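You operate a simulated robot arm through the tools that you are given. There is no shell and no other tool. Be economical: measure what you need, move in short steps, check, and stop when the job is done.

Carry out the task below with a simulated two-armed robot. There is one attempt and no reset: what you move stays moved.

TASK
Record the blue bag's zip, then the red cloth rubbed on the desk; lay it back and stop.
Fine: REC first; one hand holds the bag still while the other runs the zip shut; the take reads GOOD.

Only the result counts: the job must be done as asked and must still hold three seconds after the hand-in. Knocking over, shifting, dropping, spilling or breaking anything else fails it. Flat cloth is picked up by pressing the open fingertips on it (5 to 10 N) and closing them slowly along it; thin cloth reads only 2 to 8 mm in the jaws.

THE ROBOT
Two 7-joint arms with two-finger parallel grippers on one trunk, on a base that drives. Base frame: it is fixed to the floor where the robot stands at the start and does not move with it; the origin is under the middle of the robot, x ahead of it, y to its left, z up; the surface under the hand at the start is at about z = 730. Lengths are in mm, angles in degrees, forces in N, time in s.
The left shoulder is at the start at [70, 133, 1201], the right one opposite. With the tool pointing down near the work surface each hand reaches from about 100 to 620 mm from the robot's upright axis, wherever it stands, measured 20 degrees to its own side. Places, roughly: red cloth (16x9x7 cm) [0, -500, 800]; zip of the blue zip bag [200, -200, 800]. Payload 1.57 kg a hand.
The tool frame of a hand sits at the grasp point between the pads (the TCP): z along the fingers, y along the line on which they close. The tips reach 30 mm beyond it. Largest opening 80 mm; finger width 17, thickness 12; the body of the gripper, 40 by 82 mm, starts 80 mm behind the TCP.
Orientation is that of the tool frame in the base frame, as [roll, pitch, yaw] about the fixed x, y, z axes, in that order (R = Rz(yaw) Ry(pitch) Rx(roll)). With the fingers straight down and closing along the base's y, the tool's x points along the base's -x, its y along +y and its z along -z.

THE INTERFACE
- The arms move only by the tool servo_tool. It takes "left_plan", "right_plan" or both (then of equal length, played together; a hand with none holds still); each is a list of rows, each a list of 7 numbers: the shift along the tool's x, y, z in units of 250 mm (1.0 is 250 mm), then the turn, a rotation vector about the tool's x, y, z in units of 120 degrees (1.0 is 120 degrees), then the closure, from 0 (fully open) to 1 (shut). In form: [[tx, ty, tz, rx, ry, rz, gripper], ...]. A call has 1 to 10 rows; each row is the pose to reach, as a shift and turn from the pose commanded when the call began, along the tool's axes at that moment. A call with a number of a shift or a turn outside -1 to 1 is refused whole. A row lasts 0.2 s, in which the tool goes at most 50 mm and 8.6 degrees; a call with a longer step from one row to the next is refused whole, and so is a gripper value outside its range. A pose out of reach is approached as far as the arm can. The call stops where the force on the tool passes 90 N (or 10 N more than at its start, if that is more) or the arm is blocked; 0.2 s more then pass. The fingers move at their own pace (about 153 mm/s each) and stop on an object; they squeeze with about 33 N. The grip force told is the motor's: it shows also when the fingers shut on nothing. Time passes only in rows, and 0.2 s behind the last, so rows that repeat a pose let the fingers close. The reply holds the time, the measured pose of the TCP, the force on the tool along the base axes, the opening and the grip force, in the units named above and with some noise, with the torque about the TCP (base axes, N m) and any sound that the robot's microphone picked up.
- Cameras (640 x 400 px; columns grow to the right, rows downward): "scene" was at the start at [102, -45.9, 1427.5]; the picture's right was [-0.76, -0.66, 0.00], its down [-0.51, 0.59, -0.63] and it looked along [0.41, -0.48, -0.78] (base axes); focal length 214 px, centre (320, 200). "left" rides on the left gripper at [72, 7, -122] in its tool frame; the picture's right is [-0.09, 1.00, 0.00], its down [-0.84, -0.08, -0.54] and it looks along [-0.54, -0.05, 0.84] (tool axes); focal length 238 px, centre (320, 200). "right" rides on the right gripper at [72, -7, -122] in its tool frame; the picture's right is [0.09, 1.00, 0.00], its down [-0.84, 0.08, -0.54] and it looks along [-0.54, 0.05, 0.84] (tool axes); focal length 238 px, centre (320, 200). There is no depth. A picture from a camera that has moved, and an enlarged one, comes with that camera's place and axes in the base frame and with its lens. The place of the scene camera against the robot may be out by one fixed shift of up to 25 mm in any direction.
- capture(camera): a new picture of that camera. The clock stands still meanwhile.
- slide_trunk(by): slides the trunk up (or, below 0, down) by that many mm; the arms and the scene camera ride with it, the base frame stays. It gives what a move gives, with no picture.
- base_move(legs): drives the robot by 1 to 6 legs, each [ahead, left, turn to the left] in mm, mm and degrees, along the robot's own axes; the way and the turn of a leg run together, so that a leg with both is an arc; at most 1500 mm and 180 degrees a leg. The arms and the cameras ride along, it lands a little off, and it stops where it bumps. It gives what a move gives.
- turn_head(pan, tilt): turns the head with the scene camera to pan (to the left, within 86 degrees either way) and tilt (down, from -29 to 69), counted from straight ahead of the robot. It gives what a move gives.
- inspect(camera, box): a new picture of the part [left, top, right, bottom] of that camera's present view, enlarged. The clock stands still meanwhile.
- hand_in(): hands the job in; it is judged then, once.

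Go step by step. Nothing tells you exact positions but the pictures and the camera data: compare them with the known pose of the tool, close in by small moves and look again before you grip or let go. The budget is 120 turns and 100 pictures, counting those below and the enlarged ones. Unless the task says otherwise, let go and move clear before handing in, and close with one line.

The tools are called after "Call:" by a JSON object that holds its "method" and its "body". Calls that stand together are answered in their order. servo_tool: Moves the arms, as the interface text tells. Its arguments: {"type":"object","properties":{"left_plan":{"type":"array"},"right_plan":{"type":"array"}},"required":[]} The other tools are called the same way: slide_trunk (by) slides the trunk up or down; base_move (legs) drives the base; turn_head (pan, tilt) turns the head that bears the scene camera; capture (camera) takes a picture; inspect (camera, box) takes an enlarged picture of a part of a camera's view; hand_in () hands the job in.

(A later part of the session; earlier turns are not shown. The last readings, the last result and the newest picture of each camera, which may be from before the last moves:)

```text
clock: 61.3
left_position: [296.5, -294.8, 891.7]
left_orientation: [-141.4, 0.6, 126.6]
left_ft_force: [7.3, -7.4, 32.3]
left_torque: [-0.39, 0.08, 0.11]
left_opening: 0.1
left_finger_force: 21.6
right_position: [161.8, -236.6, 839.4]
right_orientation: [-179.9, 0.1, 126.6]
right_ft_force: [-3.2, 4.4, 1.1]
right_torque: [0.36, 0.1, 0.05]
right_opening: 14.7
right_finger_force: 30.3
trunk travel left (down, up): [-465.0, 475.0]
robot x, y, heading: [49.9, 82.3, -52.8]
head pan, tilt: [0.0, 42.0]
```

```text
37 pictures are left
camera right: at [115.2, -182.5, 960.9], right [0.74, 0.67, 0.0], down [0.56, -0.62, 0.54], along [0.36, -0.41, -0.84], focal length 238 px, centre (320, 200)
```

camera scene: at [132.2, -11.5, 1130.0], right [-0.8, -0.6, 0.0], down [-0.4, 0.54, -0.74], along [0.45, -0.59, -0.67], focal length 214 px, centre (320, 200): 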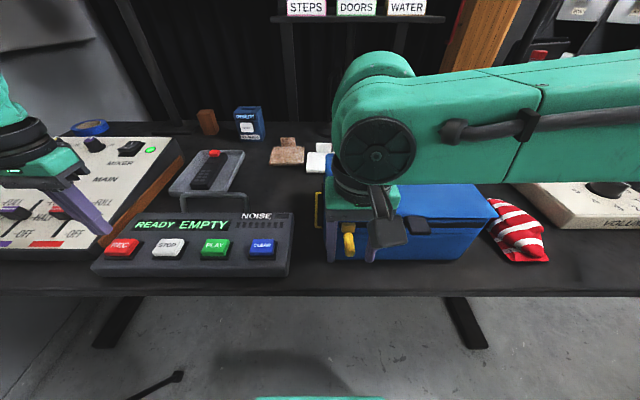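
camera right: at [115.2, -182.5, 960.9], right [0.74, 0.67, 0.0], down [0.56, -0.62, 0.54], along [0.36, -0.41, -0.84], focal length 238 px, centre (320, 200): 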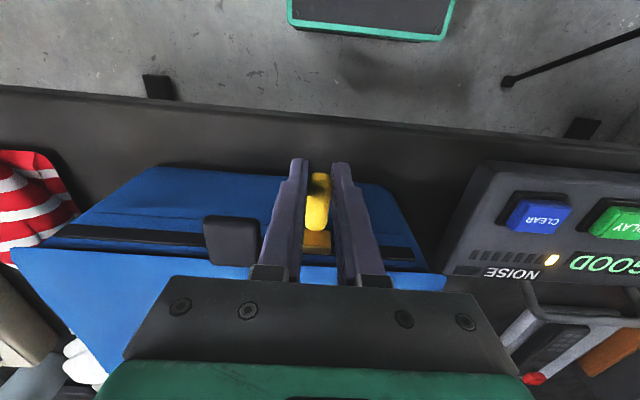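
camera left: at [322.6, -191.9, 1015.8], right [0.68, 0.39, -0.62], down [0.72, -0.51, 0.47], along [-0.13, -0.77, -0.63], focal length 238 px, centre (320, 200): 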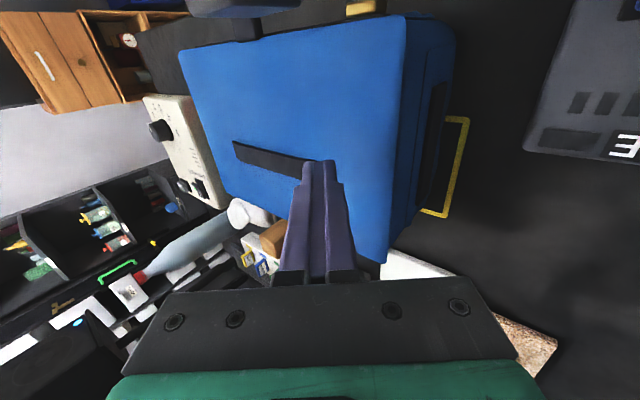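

The display already reads GOOD with one noise LED. Continue slowly past the tab.

Call:
{"method": "servo_tool", "body": {"right_plan": [[0, -0.03, 0, 0, 0, 0, 1], [0, -0.065, 0, 0, 0, 0, 1], [0, -0.1, 0, 0, 0, 0, 1], [0, -0.135, 0, 0, 0, 0, 1]]}}

Call:
{"method": "capture", "body": {"camera": "right"}}

```text
clock: 62.3
left_position: [295.9, -293.2, 890.8]
left_orientation: [-141.3, 0.5, 126.5]
left_ft_force: [4.7, -3.9, 32.7]
left_torque: [-0.33, 0.14, 0.06]
left_opening: 0.0
left_finger_force: 21.4
right_position: [134.8, -258.2, 840.4]
right_orientation: [-179.8, 0.2, 126.7]
right_ft_force: [0.1, 0.8, 9.6]
right_torque: [0.19, 0.03, 0.02]
right_opening: 14.9
right_finger_force: 30.5
trunk travel left (down, up): [-465.0, 475.0]
robot x, y, heading: [48.2, 84.4, -53.2]
head pan, tilt: [0.0, 42.0]
```

```text
36 pictures are left
camera right: at [87.5, -202.4, 960.5], right [0.74, 0.67, 0.0], down [0.56, -0.62, 0.55], along [0.36, -0.41, -0.84], focal length 238 px, centre (320, 200)
```

right: 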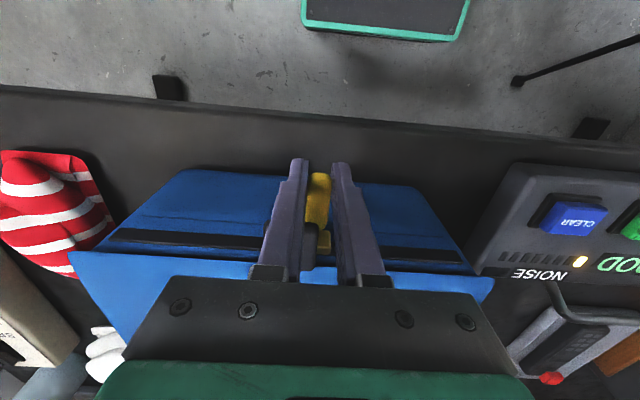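

Passing in front of the tab with little sideways force. Continue.

Call:
{"method": "servo_tool", "body": {"right_plan": [[0, -0.04, 0, 0, 0, 0, 1], [0, -0.08, 0, 0, 0, 0, 1], [0, -0.12, 0, 0, 0, 0, 1], [0, -0.16, 0, 0, 0, 0, 1], [0, -0.2, 0, 0, 0, 0, 1]]}}

Call:
{"method": "capture", "body": {"camera": "right"}}

```text
clock: 63.5
left_position: [296.5, -293.8, 891.7]
left_orientation: [-141.3, 0.5, 126.4]
left_ft_force: [1.4, 2.2, 32.3]
left_torque: [-0.15, 0.27, 0.02]
left_opening: 0.0
left_finger_force: 21.3
right_position: [94.8, -286.6, 839.9]
right_orientation: [-179.8, 0.2, 126.6]
right_ft_force: [3.8, -6.3, 9.0]
right_torque: [-0.02, -0.35, 0.22]
right_opening: 14.5
right_finger_force: 30.8
trunk travel left (down, up): [-465.0, 475.0]
robot x, y, heading: [48.7, 83.2, -53.1]
head pan, tilt: [0.0, 42.0]
```

```text
35 pictures are left
camera right: at [47.8, -232.2, 960.6], right [0.74, 0.67, 0.0], down [0.56, -0.62, 0.55], along [0.36, -0.41, -0.84], focal length 238 px, centre (320, 200)
```

right: 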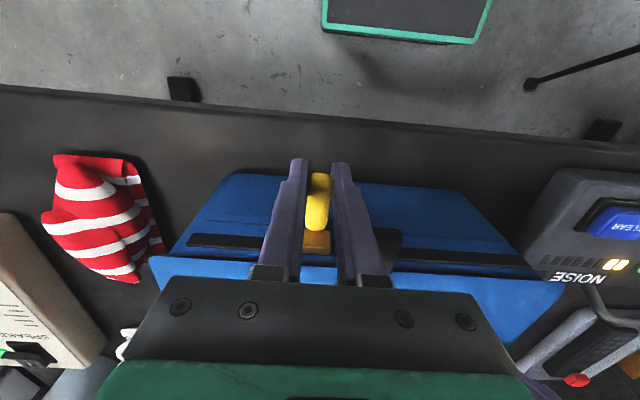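

Past the tab. Continue 55 mm toward the end.

Call:
{"method": "servo_tool", "body": {"right_plan": [[0.004, -0.04, 0, 0, 0, 0, 1], [0.008, -0.08, 0, 0, 0, 0, 1], [0.008, -0.12, 0, 0, 0, 0, 1], [0.008, -0.16, 0, 0, 0, 0, 1], [0.008, -0.2, 0, 0, 0, 0, 1], [0.008, -0.22, 0, 0, 0, 0, 1]]}}

Call:
{"method": "inspect", "body": {"camera": "right", "box": [120, 120, 440, 300]}}

```text
clock: 64.9
left_position: [296.3, -294.0, 891.2]
left_orientation: [-141.4, 0.5, 126.4]
left_ft_force: [-4.4, 5.5, 32.5]
left_torque: [-0.03, 0.38, -0.05]
left_opening: 0.0
left_finger_force: 21.1
right_position: [48.8, -316.7, 839.8]
right_orientation: [-179.8, 0.1, 126.6]
right_ft_force: [8.1, -9.1, 5.1]
right_torque: [-0.16, -0.23, -0.07]
right_opening: 15.0
right_finger_force: 30.7
trunk travel left (down, up): [-465.0, 475.0]
robot x, y, heading: [52.5, 83.6, -53.2]
head pan, tilt: [0.0, 42.0]
```

```text
2.00 times, centred on (280, 210) of right
camera zoom: at [2.2, -262.5, 960.7], right [0.74, 0.67, 0.0], down [0.56, -0.62, 0.54], along [0.36, -0.41, -0.84], focal length 477 px, centre (400, 180)
```

zoom: 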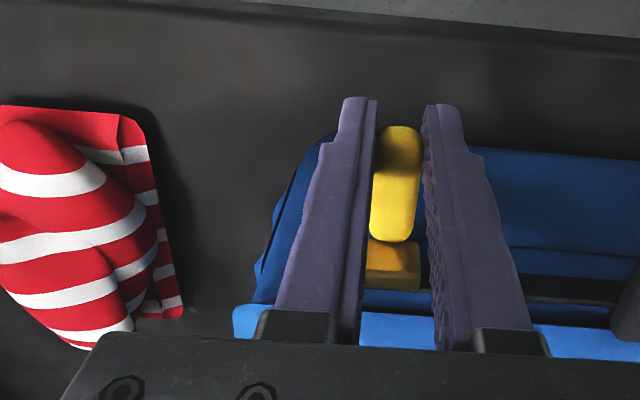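

Call:
{"method": "servo_tool", "body": {"right_plan": [[0, -0.03, 0, 0, 0, 0, 1], [0, -0.06, 0, 0, 0, 0, 1], [0, -0.08, 0, 0, 0, 0, 1], [0, -0.09, 0, 0, 0, 0, 1]]}}

Call:
{"method": "inspect", "body": {"camera": "right", "box": [120, 120, 440, 300]}}

```text
clock: 65.9
left_position: [296.1, -292.4, 890.9]
left_orientation: [-141.1, 0.6, 126.3]
left_ft_force: [-13.8, -11.1, 27.1]
left_torque: [-0.42, 0.64, 0.03]
left_opening: 0.0
left_finger_force: 21.0
right_position: [34.8, -328.4, 838.9]
right_orientation: [179.9, 0.1, 126.7]
right_ft_force: [26.8, 16.6, 2.7]
right_torque: [0.64, -0.03, 0.09]
right_opening: 15.1
right_finger_force: 30.9
trunk travel left (down, up): [-465.0, 475.0]
robot x, y, heading: [48.5, 81.0, -53.2]
head pan, tilt: [0.0, 42.0]
```

```text
2.00 times, centred on (280, 210) of right
camera zoom: at [-13.0, -274.4, 960.7], right [0.74, 0.67, 0.0], down [0.56, -0.62, 0.54], along [0.36, -0.4, -0.84], focal length 477 px, centre (400, 180)
```

zoom: 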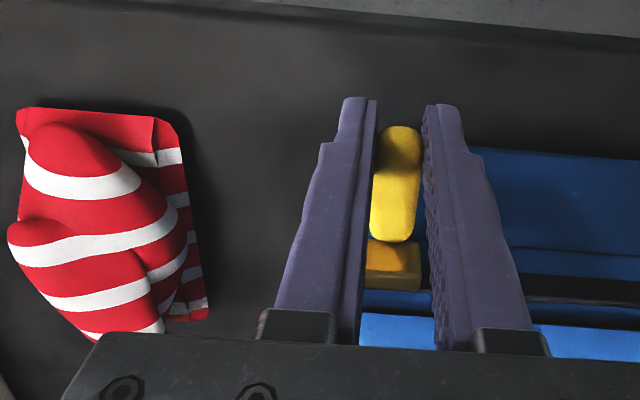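

The zip hit its end stop (31 N). Release the pull, raise the right hand, then lift the left off the lid.

Call:
{"method": "servo_tool", "body": {"right_plan": [[0, -0.08, 0, 0, 0, 0, 0.5], [0, -0.08, 0, 0, 0, 0, 0.5], [0, -0.08, -0.15, 0, 0, 0, 0.5], [0, -0.1, -0.3, 0, 0, 0, 0.3], [0, -0.1, -0.45, 0, 0, 0, 0.0]]}}

Call:
{"method": "servo_tool", "body": {"left_plan": [[0, -0.1, -0.13, 0, 0, 0, 1], [0, 0.02, -0.28, 0, 0, 0, 1], [0, 0.14, -0.4, 0, 0, 0, 1], [0, 0.26, -0.5, 0, 0, 0, 1]]}}

Call:
{"method": "capture", "body": {"camera": "scene"}}

Call:
{"method": "capture", "body": {"camera": "right"}}

```text
clock: 67.1
left_position: [295.4, -295.4, 891.4]
left_orientation: [-141.2, 0.8, 126.4]
left_ft_force: [-5.4, -8.9, 33.2]
left_torque: [-0.44, 0.48, 0.03]
left_opening: 0.0
left_finger_force: 20.8
right_position: [8.1, -346.5, 951.8]
right_orientation: [-179.9, 0.1, 126.6]
right_ft_force: [-0.3, 0.1, -0.4]
right_torque: [-0.02, 0.02, 0.02]
right_opening: 79.7
right_finger_force: 0.1
trunk travel left (down, up): [-465.0, 475.0]
robot x, y, heading: [48.2, 83.0, -52.9]
head pan, tilt: [0.0, 42.0]
```

```text
clock: 68.1
left_position: [403.0, -217.5, 943.8]
left_orientation: [-141.6, 0.1, 126.4]
left_ft_force: [0.4, -0.4, 1.0]
left_torque: [-0.04, 0.06, -0.03]
left_opening: 0.1
left_finger_force: 21.5
left hand out of reach, approached as far as the arm can: row 1
right_position: [11.7, -348.7, 951.2]
right_orientation: [-179.9, 0.1, 126.6]
right_ft_force: [0.6, -0.2, 1.0]
right_torque: [-0.03, 0.02, 0.01]
right_opening: 80.3
right_finger_force: 0.1
trunk travel left (down, up): [-465.0, 475.0]
robot x, y, heading: [50.1, 83.1, -53.3]
head pan, tilt: [0.0, 42.0]
```

```text
32 pictures are left
camera scene: at [133.0, -10.3, 1130.0], right [-0.8, -0.6, 0.0], down [-0.4, 0.54, -0.74], along [0.44, -0.6, -0.67], focal length 214 px, centre (320, 200)
```

scene: 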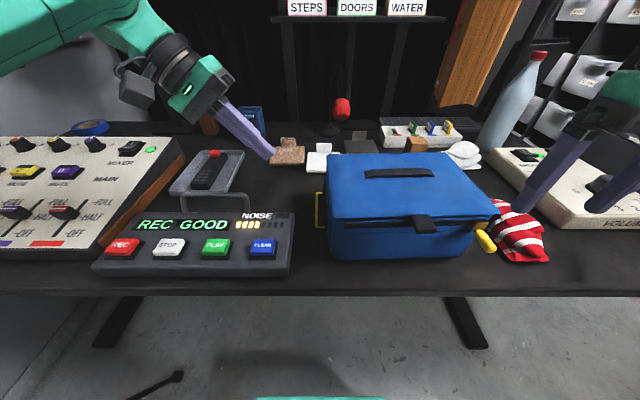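

```text
31 pictures are left
camera right: at [-35.4, -293.6, 1072.0], right [0.74, 0.67, 0.0], down [0.56, -0.62, 0.54], along [0.36, -0.4, -0.84], focal length 238 px, centre (320, 200)
```

right: 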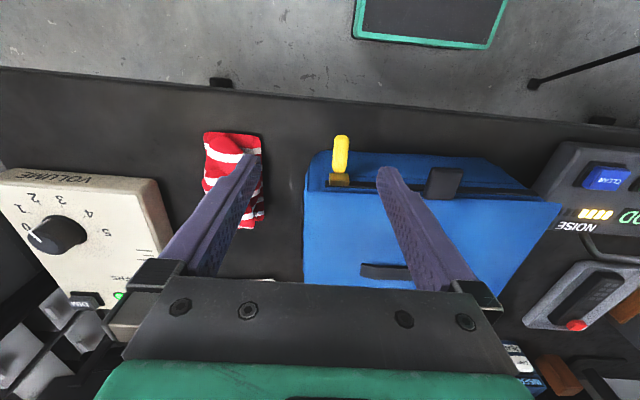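

Take shows REC GOOD, zip at its right end. Now the right hand goes above the cloth, about (403, −318).

Call:
{"method": "servo_tool", "body": {"right_plan": [[-0.1, -0.1, 0, 0, 0, 0, 0], [-0.2, -0.2, 0, 0, 0, 0, 0], [-0.3, -0.3, 0.06, 0, 0, 0, 0], [-0.4, -0.4, 0.12, 0, 0, 0, 0], [-0.47, -0.47, 0.2, 0, 0, 0, 0]]}}

Call:
{"method": "capture", "body": {"camera": "right"}}

Call:
{"method": "capture", "body": {"camera": "scene"}}

```text
clock: 69.3
left_position: [401.6, -219.5, 945.6]
left_orientation: [-141.7, 0.1, 126.4]
left_ft_force: [0.4, -0.3, -0.6]
left_torque: [0.03, -0.01, -0.05]
left_opening: 0.1
left_finger_force: 20.9
right_position: [-12.9, -513.8, 898.5]
right_orientation: [-179.8, 0.0, 126.6]
right_ft_force: [0.4, -0.2, -0.7]
right_torque: [0.03, 0.01, 0.03]
right_opening: 80.1
right_finger_force: 0.1
trunk travel left (down, up): [-465.0, 475.0]
robot x, y, heading: [48.8, 86.5, -53.2]
head pan, tilt: [0.0, 42.0]
```

```text
30 pictures are left
camera right: at [-60.1, -459.7, 1021.2], right [0.74, 0.67, 0.0], down [0.56, -0.63, 0.54], along [0.36, -0.4, -0.84], focal length 238 px, centre (320, 200)
```

right: 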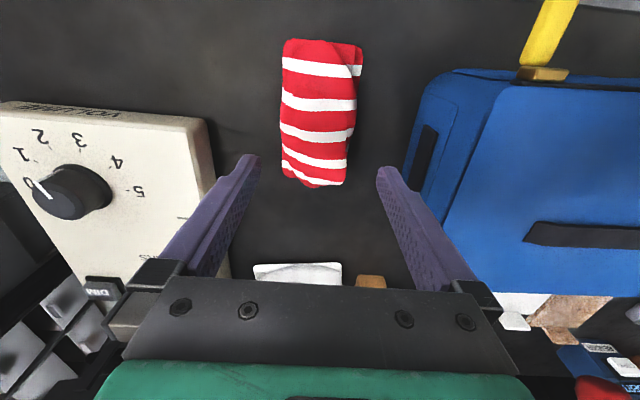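

```text
29 pictures are left
camera scene: at [132.3, -12.2, 1129.9], right [-0.8, -0.6, 0.0], down [-0.4, 0.54, -0.74], along [0.45, -0.59, -0.67], focal length 214 px, centre (320, 200)
```

scene: 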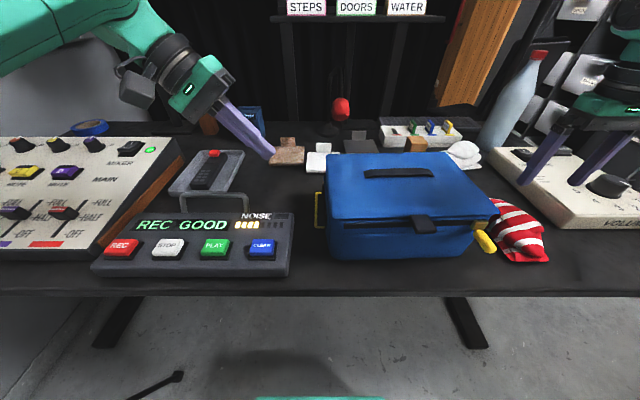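

The hand is centred over the cloth (center ≈ 407, −320). Descend with open fingers gently to near the desk.

Call:
{"method": "servo_tool", "body": {"right_plan": [[0, 0, 0.15, 0, 0, 0, 0], [0, 0, 0.3, 0, 0, 0, 0], [0, 0, 0.42, 0, 0, 0, 0], [-0.01, 0, 0.5, 0, 0, 0, 0], [-0.01, 0, 0.52, 0, 0, 0, 0]]}}

Call:
{"method": "capture", "body": {"camera": "right"}}

```text
clock: 70.4
left_position: [400.7, -212.4, 947.7]
left_orientation: [-141.5, 0.5, 126.3]
left_ft_force: [-0.4, 0.6, 0.0]
left_torque: [-0.01, 0.01, -0.02]
left_opening: 0.0
left_finger_force: 21.3
right_position: [-10.7, -515.7, 798.9]
right_orientation: [-178.1, 2.7, 126.7]
right_ft_force: [-5.9, 9.2, 47.2]
right_torque: [1.31, 0.3, 0.25]
right_opening: 80.5
right_finger_force: 0.1
trunk travel left (down, up): [-465.0, 475.0]
robot x, y, heading: [47.6, 88.5, -53.2]
head pan, tilt: [0.0, 42.0]
stopped in row 5 (right hand): the force on the tool passed its limit at 97 N (the readings are from after the stop); the commanded pose is now the measured one
```

```text
28 pictures are left
camera right: at [-58.3, -455.3, 915.9], right [0.74, 0.67, -0.04], down [0.56, -0.59, 0.58], along [0.36, -0.45, -0.81], focal length 238 px, centre (320, 200)
```

right: 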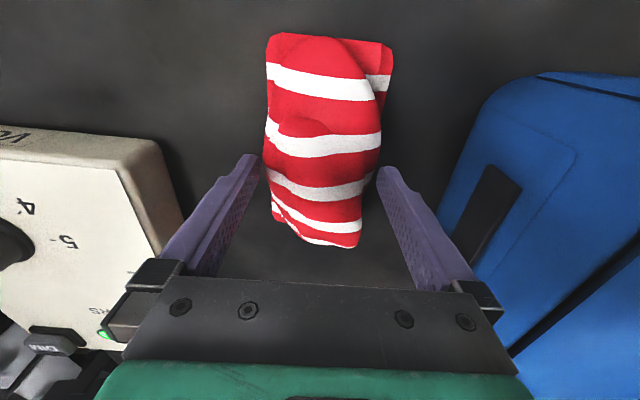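

The fingertips pressed the cloth's edges harder than intended (nothing else touched). I ease off to a light press and straighten the hand.

Call:
{"method": "servo_tool", "body": {"right_plan": [[0, 0, -0.02, -0.008, 0.012, 0, 0], [0, 0, -0.03, -0.016, 0.0225, 0, 0], [0, 0, -0.03, -0.016, 0.0225, 0, 0]]}}

Call:
{"method": "inspect", "body": {"camera": "right", "box": [160, 20, 480, 290]}}

Call:
{"method": "capture", "body": {"camera": "scene"}}

```text
clock: 71.2
left_position: [401.1, -215.2, 946.4]
left_orientation: [-141.5, 0.4, 126.4]
left_ft_force: [-0.1, -0.8, -0.3]
left_torque: [-0.03, 0.0, 0.0]
left_opening: 0.0
left_finger_force: 20.9
right_position: [-10.9, -518.4, 798.1]
right_orientation: [179.7, -0.6, 126.5]
right_ft_force: [-0.3, -9.2, 31.1]
right_torque: [-1.53, 0.82, 0.08]
right_opening: 80.3
right_finger_force: 0.2
trunk travel left (down, up): [-465.0, 475.0]
robot x, y, heading: [47.1, 81.9, -53.2]
head pan, tilt: [0.0, 42.0]
```

```text
1.48 times, centred on (320, 155) of right
camera zoom: at [-57.9, -465.8, 920.0], right [0.74, 0.67, 0.01], down [0.56, -0.63, 0.53], along [0.36, -0.39, -0.85], focal length 353 px, centre (320, 267)
```

zoom: 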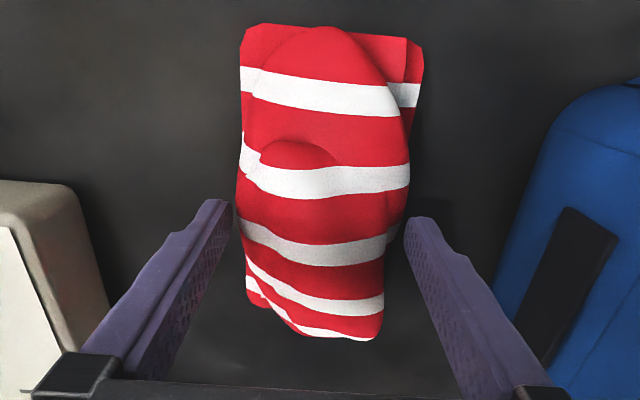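

```text
26 pictures are left
camera scene: at [132.5, -7.7, 1130.4], right [-0.8, -0.6, 0.0], down [-0.4, 0.53, -0.75], along [0.44, -0.6, -0.67], focal length 214 px, centre (320, 200)
```

scene: 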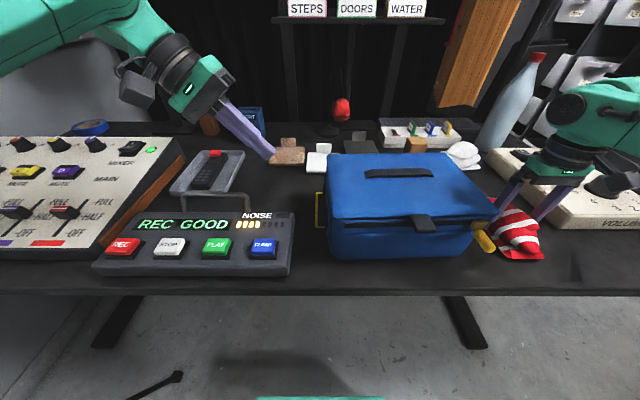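

The cloth is about 88 mm wide at its shoulders. I lift slightly so the press is light, then close slowly on the ridge.

Call:
{"method": "servo_tool", "body": {"right_plan": [[0, 0.004, -0.02, 0, 0, 0, 0], [0, 0.004, -0.02, 0, 0, 0, 0]]}}

```text
clock: 71.8
left_position: [400.9, -219.2, 945.4]
left_orientation: [-141.5, 0.1, 126.4]
left_ft_force: [-0.3, -0.3, -0.2]
left_torque: [-0.03, -0.01, -0.01]
left_opening: 0.3
left_finger_force: 21.3
right_position: [-11.7, -519.7, 799.2]
right_orientation: [179.2, -1.1, 126.5]
right_ft_force: [-0.1, -2.3, 6.7]
right_torque: [-0.77, -0.07, -0.1]
right_opening: 80.4
right_finger_force: 0.2
trunk travel left (down, up): [-465.0, 475.0]
robot x, y, heading: [51.9, 83.9, -53.3]
head pan, tilt: [0.0, 42.0]
```

Light press of 7 N. Close slowly.

Call:
{"method": "servo_tool", "body": {"right_plan": [[0, 0, 0, 0, 0, 0, 0.06], [0, 0, 0, 0, 0, 0, 0.12], [0, 0, 0, 0, 0, 0, 0.18], [0, 0, 0, 0, 0, 0, 0.24], [0, 0, 0, 0, 0, 0, 0.3], [0, 0, 0, 0, 0, 0, 0.36], [0, 0, 0, 0, 0, 0, 0.42], [0, 0, 0, 0, 0, 0, 0.48]]}}

Call:
{"method": "capture", "body": {"camera": "right"}}

```text
clock: 73.6
left_position: [400.2, -218.8, 945.3]
left_orientation: [-141.5, 0.1, 126.4]
left_ft_force: [0.2, -0.1, 0.3]
left_torque: [-0.04, -0.02, -0.02]
left_opening: 0.0
left_finger_force: 21.2
right_position: [-11.5, -521.3, 799.5]
right_orientation: [179.3, -0.8, 126.6]
right_ft_force: [0.8, -0.3, 0.7]
right_torque: [0.03, -0.02, 0.01]
right_opening: 80.1
right_finger_force: 33.2
trunk travel left (down, up): [-465.0, 475.0]
robot x, y, heading: [50.9, 85.1, -53.4]
head pan, tilt: [0.0, 42.0]
```

```text
25 pictures are left
camera right: at [-57.8, -468.2, 921.9], right [0.75, 0.67, 0.01], down [0.56, -0.64, 0.53], along [0.36, -0.39, -0.85], focal length 238 px, centre (320, 200)
```

right: 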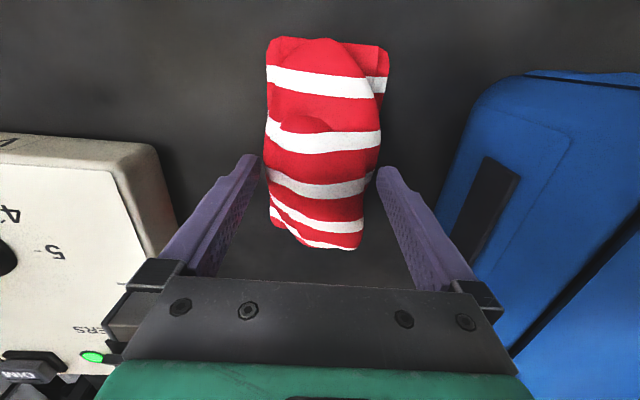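

The fingers hold the cloth at nearly full opening (80 mm, 33 N). I rub it on the desk with 40 mm strokes toward me and back.

Call:
{"method": "servo_tool", "body": {"right_plan": [[0.08, 0, 0, 0, 0, 0, 0.6], [0.16, 0, 0, 0, 0, 0, 0.6], [0.16, 0, 0, 0, 0, 0, 0.6]]}}

Call:
{"method": "capture", "body": {"camera": "right"}}

Call:
{"method": "capture", "body": {"camera": "scene"}}

```text
clock: 74.4
left_position: [400.9, -219.5, 945.1]
left_orientation: [-141.6, 0.1, 126.3]
left_ft_force: [-0.1, 0.2, 0.4]
left_torque: [0.01, -0.03, -0.01]
left_opening: 0.0
left_finger_force: 21.4
right_position: [-36.2, -489.3, 801.7]
right_orientation: [179.3, -1.0, 126.6]
right_ft_force: [-0.1, 0.1, -0.9]
right_torque: [-0.01, -0.02, -0.01]
right_opening: 80.3
right_finger_force: 33.4
trunk travel left (down, up): [-465.0, 475.0]
robot x, y, heading: [52.7, 83.1, -53.2]
head pan, tilt: [0.0, 42.0]
```

```text
24 pictures are left
camera right: at [-82.4, -437.1, 923.4], right [0.75, 0.67, 0.01], down [0.56, -0.64, 0.53], along [0.36, -0.39, -0.85], focal length 238 px, centre (320, 200)
```

right: 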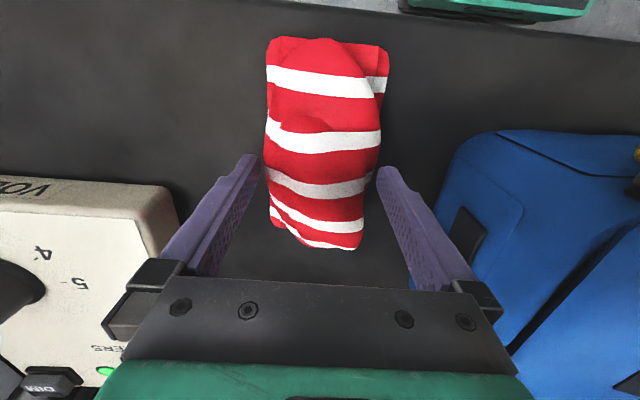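

```text
23 pictures are left
camera scene: at [132.2, -12.0, 1129.9], right [-0.8, -0.6, 0.0], down [-0.4, 0.54, -0.74], along [0.44, -0.6, -0.67], focal length 214 px, centre (320, 200)
```

scene: 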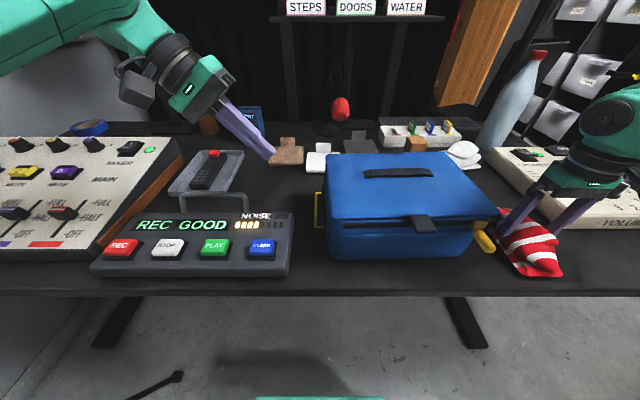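

The cloth follows the hand. Now rub with a light downward press, back and forth, ending at the original place.

Call:
{"method": "servo_tool", "body": {"right_plan": [[0, 0, 0.012, 0, 0, 0, 0.6], [-0.08, 0, 0.016, 0, 0, 0, 0.6], [-0.16, 0, 0.016, 0, 0, 0, 0.6]]}}

```text
clock: 75.2
left_position: [401.7, -218.4, 945.3]
left_orientation: [-141.6, 0.2, 126.3]
left_ft_force: [-0.6, -0.6, 0.2]
left_torque: [-0.01, 0.01, -0.02]
left_opening: 0.0
left_finger_force: 21.7
right_position: [-10.6, -519.7, 799.6]
right_orientation: [179.5, -0.8, 126.6]
right_ft_force: [-3.8, 2.8, 10.0]
right_torque: [0.54, 0.99, -0.09]
right_opening: 80.3
right_finger_force: 33.3
trunk travel left (down, up): [-465.0, 475.0]
robot x, y, heading: [49.8, 82.7, -53.4]
head pan, tilt: [0.0, 42.0]
```

Pressing 10 N on the desk. Rub strokes now.

Call:
{"method": "servo_tool", "body": {"right_plan": [[0.08, 0, 0, 0, 0, 0, 0.6], [0.16, 0, 0, 0, 0, 0, 0.6], [0.08, 0, 0, 0, 0, 0, 0.6], [0, 0, 0, 0, 0, 0, 0.6], [0.08, 0, 0, 0, 0, 0, 0.6], [0.16, 0, 0, 0, 0, 0, 0.6], [0.08, 0, 0, 0, 0, 0, 0.6], [0, 0, 0, 0, 0, 0, 0.6]]}}

Call:
{"method": "inspect", "body": {"camera": "scene", "box": [90, 200, 300, 285]}}

Call:
{"method": "capture", "body": {"camera": "right"}}

```text
clock: 77.0
left_position: [400.5, -216.5, 947.4]
left_orientation: [-141.4, 0.4, 126.4]
left_ft_force: [0.1, 0.6, 0.8]
left_torque: [-0.01, 0.02, 0.01]
left_opening: 0.0
left_finger_force: 21.7
right_position: [-12.6, -517.2, 799.3]
right_orientation: [179.5, -0.8, 126.6]
right_ft_force: [-4.1, 3.6, 19.0]
right_torque: [0.12, 1.0, -0.48]
right_opening: 80.1
right_finger_force: 32.7
trunk travel left (down, up): [-465.0, 475.0]
robot x, y, heading: [46.7, 81.5, -53.3]
head pan, tilt: [0.0, 42.0]
```

```text
3.05 times, centred on (195, 242) of scene
camera zoom: at [131.4, -7.2, 1130.6], right [-0.8, -0.6, 0.0], down [-0.4, 0.53, -0.75], along [0.44, -0.6, -0.67], focal length 654 px, centre (701, 70)
```

zoom: 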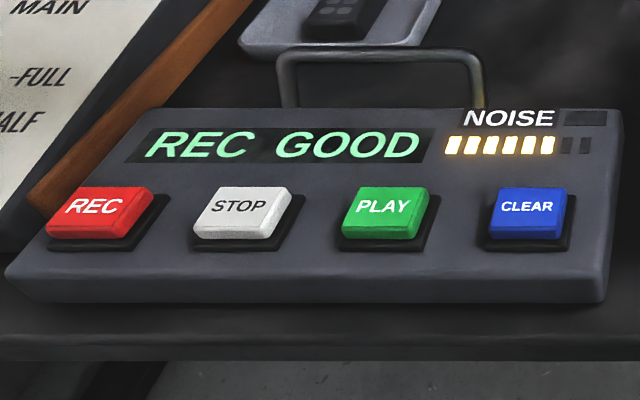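

```text
21 pictures are left
camera right: at [-59.2, -464.5, 920.6], right [0.75, 0.67, 0.01], down [0.56, -0.64, 0.53], along [0.36, -0.39, -0.85], focal length 238 px, centre (320, 200)
```

right: 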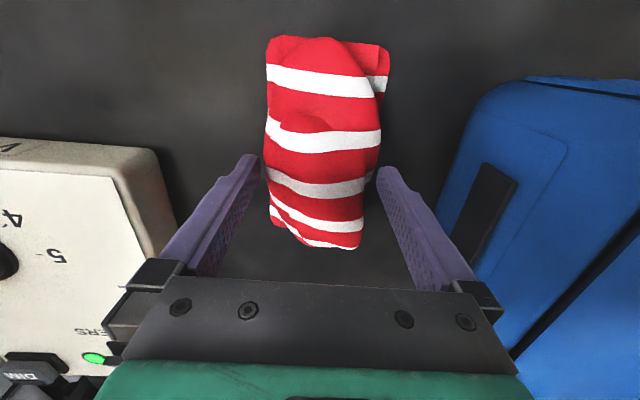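

Still REC GOOD, the bar grew with the rubbing as it did with the zip. One more short stroke pair, easing the press a little.

Call:
{"method": "servo_tool", "body": {"right_plan": [[0.08, 0, -0.004, 0, 0, 0, 0.6], [0.16, 0, -0.004, 0, 0, 0, 0.6], [0.08, 0, -0.004, 0, 0, 0, 0.6], [0, 0, -0.004, 0, 0, 0, 0.6], [0, 0, -0.004, 0, 0, 0, 0.6]]}}

Call:
{"method": "inspect", "body": {"camera": "scene", "box": [90, 200, 300, 285]}}

```text
clock: 78.2
left_position: [401.6, -217.4, 945.1]
left_orientation: [-141.7, 0.4, 126.4]
left_ft_force: [-0.4, -1.4, -0.6]
left_torque: [0.02, -0.01, -0.02]
left_opening: 0.0
left_finger_force: 20.8
right_position: [-11.2, -516.9, 799.0]
right_orientation: [179.4, -0.9, 126.5]
right_ft_force: [-4.5, 4.0, 12.0]
right_torque: [-0.35, 0.39, -0.28]
right_opening: 80.3
right_finger_force: 33.0
trunk travel left (down, up): [-465.0, 475.0]
robot x, y, heading: [50.5, 79.7, -53.4]
head pan, tilt: [0.0, 42.0]
```

```text
3.05 times, centred on (195, 242) of scene
camera zoom: at [131.2, -8.6, 1130.3], right [-0.8, -0.6, 0.0], down [-0.4, 0.53, -0.74], along [0.44, -0.6, -0.67], focal length 654 px, centre (701, 70)
```

zoom: 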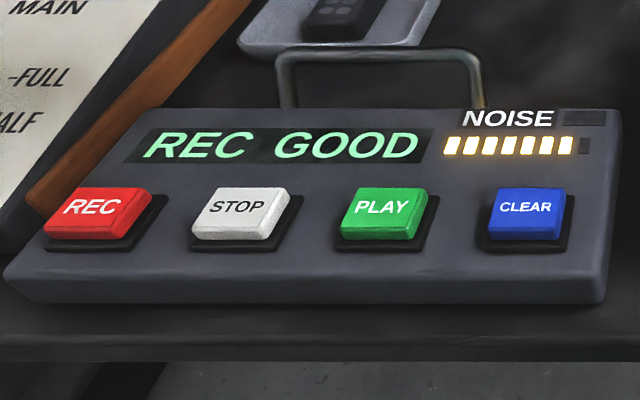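

Seven LEDs and GOOD: enough. Return the last 3 mm, relieve the press, open slowly and raise a little to see that the cloth stays.

Call:
{"method": "servo_tool", "body": {"right_plan": [[-0.012, 0, -0.004, 0, 0, 0, 0.6], [-0.012, 0, -0.008, 0, 0, 0, 0.4], [-0.012, 0, -0.008, 0, 0, 0, 0.15], [-0.012, 0, -0.008, 0, 0, 0, 0], [-0.012, 0, -0.02, 0, 0, 0, 0], [-0.012, 0, -0.06, 0, 0, 0, 0]]}}

Call:
{"method": "capture", "body": {"camera": "right"}}

```text
clock: 79.6
left_position: [401.4, -219.6, 944.4]
left_orientation: [-141.6, 0.0, 126.4]
left_ft_force: [-0.4, -0.8, 0.2]
left_torque: [-0.01, -0.01, 0.0]
left_opening: 0.2
left_finger_force: 21.5
right_position: [-8.8, -522.1, 812.0]
right_orientation: [179.3, -0.9, 126.6]
right_ft_force: [-1.8, 0.1, -1.5]
right_torque: [0.02, -0.04, -0.02]
right_opening: 80.1
right_finger_force: 0.3
trunk travel left (down, up): [-465.0, 475.0]
robot x, y, heading: [50.0, 87.7, -53.6]
head pan, tilt: [0.0, 42.0]
```

```text
19 pictures are left
camera right: at [-56.1, -470.8, 934.4], right [0.74, 0.67, 0.01], down [0.56, -0.64, 0.53], along [0.36, -0.39, -0.85], focal length 238 px, centre (320, 200)
```

right: 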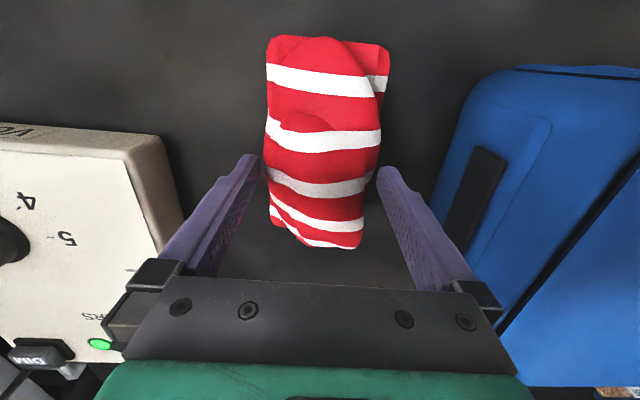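

The cloth came up slightly with the fingers (it's wedged between them). I lower it back on the desk and free it with a small sideways wiggle while rising.

Call:
{"method": "servo_tool", "body": {"right_plan": [[0, 0, 0.03, 0, 0, 0, 0], [0, 0, 0.052, 0, 0, 0, 0], [0, -0.012, 0.05, 0, 0, 0, 0], [0, -0.02, 0.04, 0, 0, 0, 0], [0, -0.02, 0.02, 0, 0, 0, 0], [0, -0.02, -0.02, 0, 0, 0, 0]]}}

Call:
{"method": "capture", "body": {"camera": "right"}}

```text
clock: 81.0
left_position: [401.8, -218.8, 944.9]
left_orientation: [-141.7, 0.1, 126.4]
left_ft_force: [0.4, 0.4, -0.3]
left_torque: [0.0, 0.0, 0.0]
left_opening: 0.1
left_finger_force: 21.2
right_position: [-12.9, -525.9, 817.5]
right_orientation: [179.3, -1.0, 126.6]
right_ft_force: [-0.3, -0.6, -0.3]
right_torque: [-0.02, -0.03, -0.01]
right_opening: 80.4
right_finger_force: 0.0
trunk travel left (down, up): [-465.0, 475.0]
robot x, y, heading: [49.5, 82.4, -53.3]
head pan, tilt: [0.0, 42.0]
```

```text
18 pictures are left
camera right: at [-60.0, -473.7, 938.7], right [0.75, 0.67, 0.01], down [0.56, -0.64, 0.53], along [0.36, -0.39, -0.85], focal length 238 px, centre (320, 200)
```

right: 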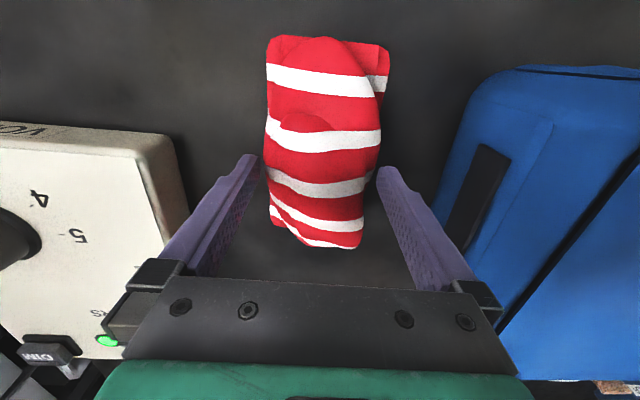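

The cloth still rides with the hand. I set it down again and try a quick upward jerk from the desk.

Call:
{"method": "servo_tool", "body": {"right_plan": [[0, 0.01, 0.04, 0, 0, 0, 0], [0, 0.02, 0.074, 0, 0, 0, 0], [0, 0.02, 0.074, 0, 0, 0, 0], [0, 0.02, -0.12, 0, 0, 0, 0]]}}

Call:
{"method": "capture", "body": {"camera": "right"}}

Call:
{"method": "inspect", "body": {"camera": "scene", "box": [430, 140, 640, 280]}}

```text
clock: 82.0
left_position: [402.5, -218.6, 945.5]
left_orientation: [-141.6, 0.1, 126.4]
left_ft_force: [-0.1, 0.2, 0.3]
left_torque: [-0.03, 0.01, 0.03]
left_opening: 0.0
left_finger_force: 21.4
right_position: [-6.8, -520.6, 849.7]
right_orientation: [179.3, -0.9, 126.6]
right_ft_force: [0.0, 0.6, -0.7]
right_torque: [-0.04, 0.0, 0.0]
right_opening: 80.3
right_finger_force: 0.1
trunk travel left (down, up): [-465.0, 475.0]
robot x, y, heading: [50.7, 81.3, -53.5]
head pan, tilt: [0.0, 42.0]
```

```text
17 pictures are left
camera right: at [-53.1, -469.8, 971.3], right [0.75, 0.67, 0.01], down [0.56, -0.64, 0.53], along [0.36, -0.39, -0.85], focal length 238 px, centre (320, 200)
```

right: 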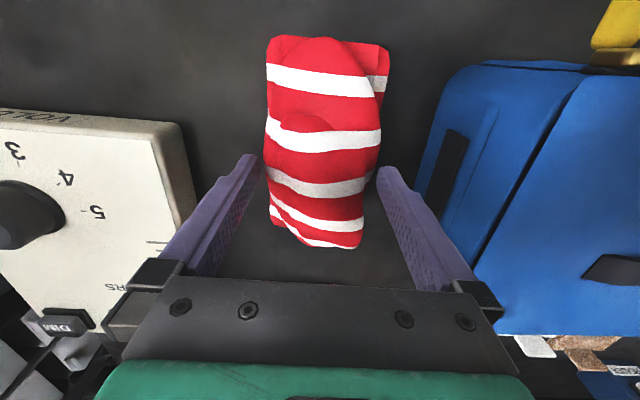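

```text
2.86 times, centred on (535, 210) of scene
camera zoom: at [132.6, -10.4, 1130.0], right [-0.8, -0.6, 0.0], down [-0.4, 0.54, -0.74], along [0.44, -0.6, -0.67], focal length 613 px, centre (-294, 171)
```

zoom: 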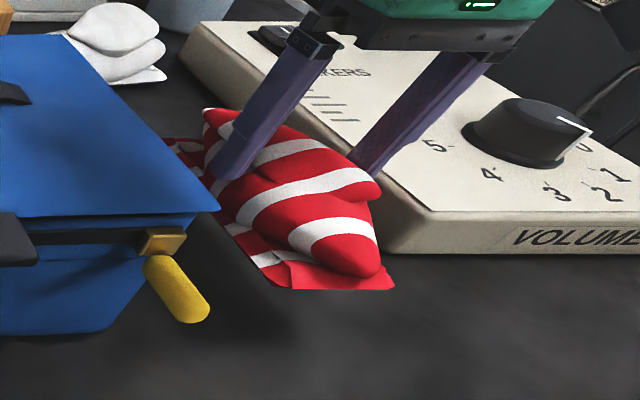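

The fingers are firmly wedged on the cloth, so I need the left hand to hold it down while the right withdraws. I raise the cloth clear and will reposition the robot so both hands meet at the cloth's place.

Call:
{"method": "servo_tool", "body": {"right_plan": [[0, 0, -0.15, 0, 0, 0, 0], [0, 0, -0.3, 0, 0, 0, 0], [0, 0, -0.44, 0, 0, 0, 0], [0.08, 0.1, -0.5, 0, 0, 0, 0], [0.16, 0.25, -0.5, 0, 0, 0, 0], [0.22, 0.4, -0.5, 0, 0, 0, 0], [0.24, 0.56, -0.5, 0, 0, 0, 0], [0.24, 0.7, -0.5, 0, 0, 0, 0]]}}

Call:
{"method": "capture", "body": {"camera": "scene"}}

```text
clock: 83.8
left_position: [402.5, -219.0, 945.6]
left_orientation: [-141.5, 0.0, 126.4]
left_ft_force: [0.3, 0.4, -0.7]
left_torque: [0.01, -0.02, 0.03]
left_opening: 0.1
left_finger_force: 21.1
right_position: [96.9, -370.7, 975.8]
right_orientation: [179.3, -0.9, 126.4]
right_ft_force: [-0.4, -0.5, -0.8]
right_torque: [-0.01, 0.01, 0.04]
right_opening: 80.6
right_finger_force: 0.1
trunk travel left (down, up): [-465.0, 475.0]
robot x, y, heading: [51.1, 87.3, -53.3]
head pan, tilt: [0.0, 42.0]
```

```text
15 pictures are left
camera scene: at [133.0, -11.2, 1129.9], right [-0.8, -0.6, 0.0], down [-0.4, 0.54, -0.74], along [0.44, -0.6, -0.67], focal length 214 px, centre (320, 200)
```

scene: 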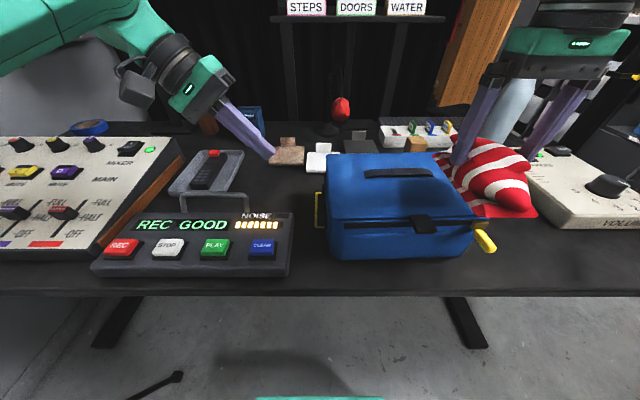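

Call:
{"method": "base_move", "body": {"legs": [[0, -352, 0], [90, 0, 0]]}}

Call:
{"method": "capture", "body": {"camera": "scene"}}

```text
clock: 86.8
left_position: [168.5, -503.7, 944.3]
left_orientation: [-141.6, 0.0, 125.8]
left_ft_force: [0.0, -0.1, -0.1]
left_torque: [0.01, 0.02, 0.01]
left_opening: 0.1
left_finger_force: 22.0
right_position: [-138.5, -652.6, 974.2]
right_orientation: [179.3, -1.0, 125.9]
right_ft_force: [0.1, 0.5, -2.6]
right_torque: [0.04, 0.0, -0.01]
right_opening: 80.1
right_finger_force: 0.1
trunk travel left (down, up): [-465.0, 475.0]
robot x, y, heading: [-180.3, -196.6, -53.9]
head pan, tilt: [0.0, 42.0]
```

```text
14 pictures are left
camera scene: at [-99.1, -293.6, 1129.9], right [-0.81, -0.59, 0.0], down [-0.39, 0.54, -0.74], along [0.44, -0.6, -0.67], focal length 214 px, centre (320, 200)
```

scene: 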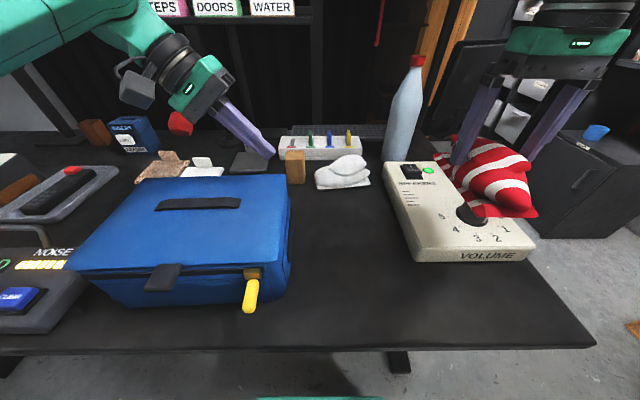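

Robot is in place. Bring the cloth back over its home spot (409, −322).

Call:
{"method": "servo_tool", "body": {"right_plan": [[0.03, 0.17, 0, 0, 0, -0.006, 0], [0.06, 0.34, 0, 0, 0, -0.006, 0], [0.1, 0.5, 0.05, 0, 0, -0.006, 0], [0.128, 0.64, 0.15, 0, 0, -0.006, 0], [0.128, 0.724, 0.28, 0, 0, -0.006, 0], [0.128, 0.724, 0.42, 0, 0, -0.006, 0], [0.128, 0.724, 0.54, 0, 0, -0.006, 0]]}}

```text
clock: 88.3
left_position: [166.9, -504.6, 944.2]
left_orientation: [-141.6, 0.0, 125.9]
left_ft_force: [-0.6, 0.7, -0.4]
left_torque: [0.01, 0.0, 0.0]
left_opening: 0.1
left_finger_force: 21.4
right_position: [-13.2, -516.6, 842.4]
right_orientation: [179.3, -0.8, 126.6]
right_ft_force: [0.6, -0.2, -1.6]
right_torque: [-0.01, 0.03, 0.02]
right_opening: 79.9
right_finger_force: 0.4
trunk travel left (down, up): [-465.0, 475.0]
robot x, y, heading: [-178.7, -195.8, -54.1]
head pan, tilt: [0.0, 42.0]
```

Call:
{"method": "servo_tool", "body": {"right_plan": [[-0.018, 0, 0.08, 0, 0, 0, 0], [-0.018, 0, 0.14, 0, 0, 0, 0], [-0.018, 0, 0.168, 0, 0, 0, 0], [-0.018, 0, 0.172, 0, 0, 0, 0]], "left_plan": [[0.03, -0.07, -0.05, 0, 0, 0, 1], [0.06, -0.14, -0.1, 0, 0, 0, 1], [0.09, -0.2, -0.05, 0, 0, 0, 1], [0.12, -0.26, 0.0, 0, 0, 0, 1]]}}

Call:
{"method": "capture", "body": {"camera": "left"}}

Call:
{"method": "capture", "body": {"camera": "scene"}}

```text
clock: 89.3
left_position: [109.0, -507.8, 986.2]
left_orientation: [-141.6, 0.1, 125.9]
left_ft_force: [0.4, -0.1, -0.4]
left_torque: [-0.01, 0.01, -0.02]
left_opening: 0.0
left_finger_force: 21.4
right_position: [-8.7, -521.4, 799.2]
right_orientation: [179.2, -0.9, 126.7]
right_ft_force: [0.1, 0.9, -2.1]
right_torque: [0.0, -0.02, 0.03]
right_opening: 79.9
right_finger_force: 0.3
trunk travel left (down, up): [-465.0, 475.0]
robot x, y, heading: [-177.0, -192.4, -53.6]
head pan, tilt: [0.0, 42.0]
```

```text
13 pictures are left
camera left: at [133.1, -403.1, 1076.9], right [0.69, 0.38, -0.62], down [0.71, -0.52, 0.47], along [-0.14, -0.77, -0.63], focal length 238 px, centre (320, 200)
```

left: 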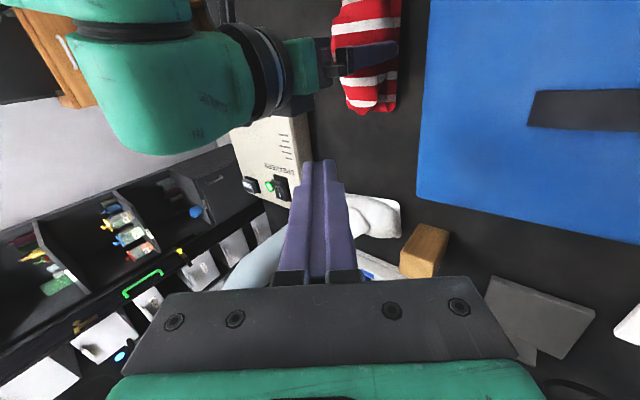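

```text
12 pictures are left
camera scene: at [-99.9, -293.2, 1130.0], right [-0.81, -0.59, 0.0], down [-0.39, 0.54, -0.74], along [0.44, -0.6, -0.67], focal length 214 px, centre (320, 200)
```

scene: 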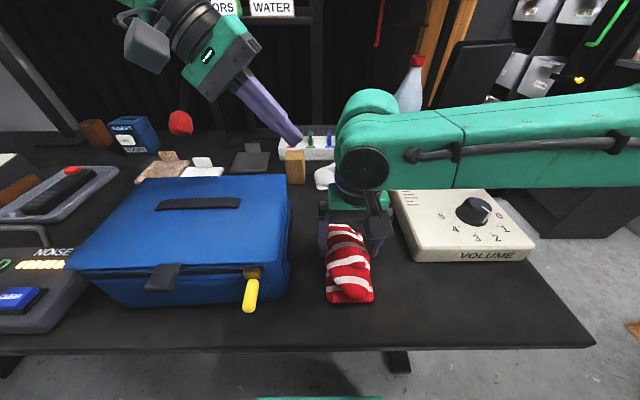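

Cloth is back down at its spot with the right hand on it. The left fingertip now goes to the far end of the cloth, along its tilted direction.

Call:
{"method": "servo_tool", "body": {"left_plan": [[0.028, 0, 0.17, 0, 0, 0, 1], [0.028, -0.003, 0.34, 0, 0, 0, 1], [0.028, -0.006, 0.515, 0, 0, 0, 1]], "right_plan": [[0, 0, 0.004, 0, 0, 0, 0], [0, 0, 0.008, 0, 0, 0, 0], [0, 0, 0.008, 0, 0, 0, 0]]}}

Call:
{"method": "capture", "body": {"camera": "left"}}

```text
clock: 90.2
left_position: [40.2, -549.5, 883.8]
left_orientation: [-141.6, 0.2, 125.8]
left_ft_force: [-0.4, 0.7, -0.7]
left_torque: [0.01, 0.0, 0.01]
left_opening: 0.1
left_finger_force: 21.1
right_position: [-8.3, -519.5, 798.2]
right_orientation: [179.2, -0.5, 126.7]
right_ft_force: [3.5, -2.3, 15.2]
right_torque: [-0.33, 0.42, 0.03]
right_opening: 79.9
right_finger_force: 0.1
trunk travel left (down, up): [-465.0, 475.0]
robot x, y, heading: [-180.0, -193.9, -53.9]
head pan, tilt: [0.0, 42.0]
```

```text
11 pictures are left
camera left: at [65.0, -443.7, 975.6], right [0.69, 0.38, -0.62], down [0.71, -0.52, 0.48], along [-0.14, -0.77, -0.63], focal length 238 px, centre (320, 200)
```

left: 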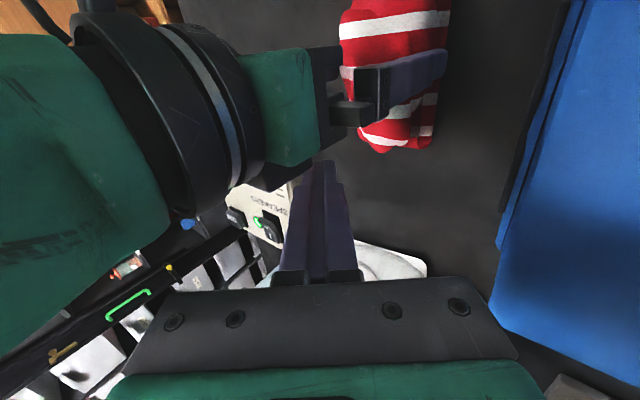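

The left tip is 27 mm inside the cloth's far end and 110 mm above the desk. Lower it vertically.

Call:
{"method": "servo_tool", "body": {"left_plan": [[0, 0.08, 0.1, 0, 0, 0, 1], [0, 0.14, 0.176, 0, 0, 0, 1], [0, 0.186, 0.235, 0, 0, 0, 1], [0, 0.186, 0.235, 0, 0, 0, 1]]}}

```text
clock: 91.2
left_position: [40.0, -551.3, 820.4]
left_orientation: [-140.7, 1.7, 126.0]
left_ft_force: [14.6, 7.5, 65.0]
left_torque: [-0.16, 0.09, 0.02]
left_opening: 0.0
left_finger_force: 21.2
right_position: [-11.3, -514.3, 799.3]
right_orientation: [179.6, -0.8, 126.7]
right_ft_force: [-5.3, -9.7, 5.5]
right_torque: [-0.42, 0.37, 0.13]
right_opening: 80.0
right_finger_force: 0.0
trunk travel left (down, up): [-465.0, 475.0]
robot x, y, heading: [-183.8, -194.9, -53.8]
head pan, tilt: [0.0, 42.0]
```

Left presses the cloth down with 65 N. Now withdraw the right hand upward.

Call:
{"method": "servo_tool", "body": {"right_plan": [[0, 0, -0.03, 0, 0, 0, 0], [0, 0, -0.07, 0, 0, 0, 0], [0, 0, -0.13, 0, 0, 0, 0], [0, 0, -0.25, 0, 0, 0, 0], [0, 0, -0.4, 0, 0, 0, 0]]}}

Call:
{"method": "capture", "body": {"camera": "right"}}

```text
clock: 92.3
left_position: [38.4, -551.1, 820.2]
left_orientation: [-140.6, 1.4, 125.9]
left_ft_force: [8.4, -0.1, 65.4]
left_torque: [-0.39, 0.34, 0.06]
left_opening: 0.0
left_finger_force: 21.3
right_position: [-10.5, -516.7, 901.4]
right_orientation: [179.4, -0.5, 126.7]
right_ft_force: [0.2, -0.5, -0.1]
right_torque: [-0.04, -0.03, 0.01]
right_opening: 79.9
right_finger_force: 0.0
trunk travel left (down, up): [-465.0, 475.0]
robot x, y, heading: [-181.2, -199.4, -53.7]
head pan, tilt: [0.0, 42.0]
```

```text
10 pictures are left
camera right: at [-57.6, -463.6, 1022.7], right [0.74, 0.67, 0.01], down [0.56, -0.63, 0.53], along [0.36, -0.39, -0.85], focal length 238 px, centre (320, 200)
```

right: 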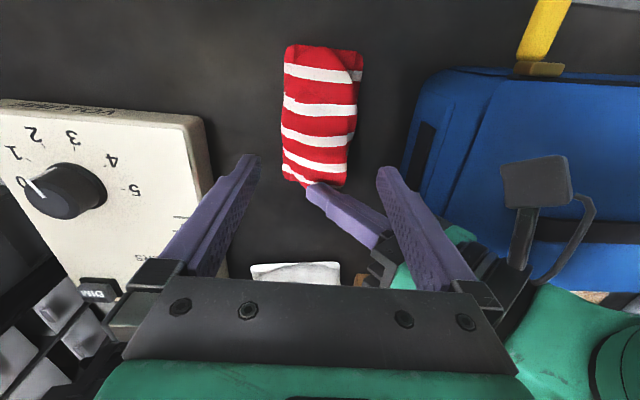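

Freed: the cloth lies at its place. Lift the left hand gently off it, clear both hands.

Call:
{"method": "servo_tool", "body": {"left_plan": [[0, -0.05, -0.06, 0, 0, 0, 1], [0, -0.12, -0.15, 0, 0, 0, 1], [0, -0.2, -0.25, 0, 0, 0, 1], [0, -0.17, -0.4, 0, 0, 0, 1], [0, -0.122, -0.541, 0, 0, 0, 1], [-0.08, -0.03, -0.66, 0, 0, 0, 1], [-0.16, 0.06, -0.762, 0, 0, 0, 1]], "right_plan": [[0, 0, 0, 0, 0, 0, 0], [0, 0, 0, 0, 0, 0, 0], [0, 0, -0.08, 0, 0, 0, 0], [0, 0, -0.16, 0, 0, 0, 0], [0, 0, -0.24, 0, 0, 0, 0], [0, 0, -0.3, 0, 0, 0, 0], [0, 0, -0.3, 0, 0, 0, 0]]}}

Call:
{"method": "capture", "body": {"camera": "scene"}}

```text
clock: 94.0
left_position: [166.7, -506.7, 951.0]
left_orientation: [-141.7, 0.1, 125.8]
left_ft_force: [1.1, -0.2, 0.7]
left_torque: [0.02, 0.0, -0.06]
left_opening: 0.0
left_finger_force: 21.5
right_position: [-32.7, -530.3, 965.8]
right_orientation: [179.3, -0.9, 126.8]
right_ft_force: [1.6, 0.9, 0.7]
right_torque: [0.01, 0.01, -0.02]
right_opening: 80.1
right_finger_force: 0.2
right hand out of reach, approached as far as the arm can: row 3, 4, 5, 6, 7
trunk travel left (down, up): [-465.0, 475.0]
robot x, y, heading: [-178.2, -198.2, -54.1]
head pan, tilt: [0.0, 42.0]
```

```text
9 pictures are left
camera scene: at [-98.6, -293.0, 1129.9], right [-0.81, -0.59, 0.0], down [-0.39, 0.54, -0.74], along [0.44, -0.6, -0.67], focal length 214 px, centre (320, 200)
```

scene: 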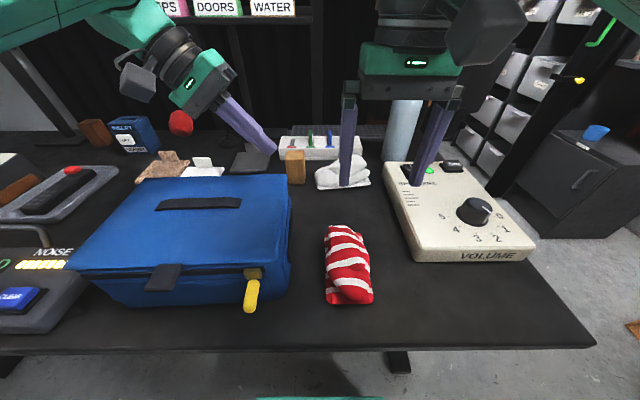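

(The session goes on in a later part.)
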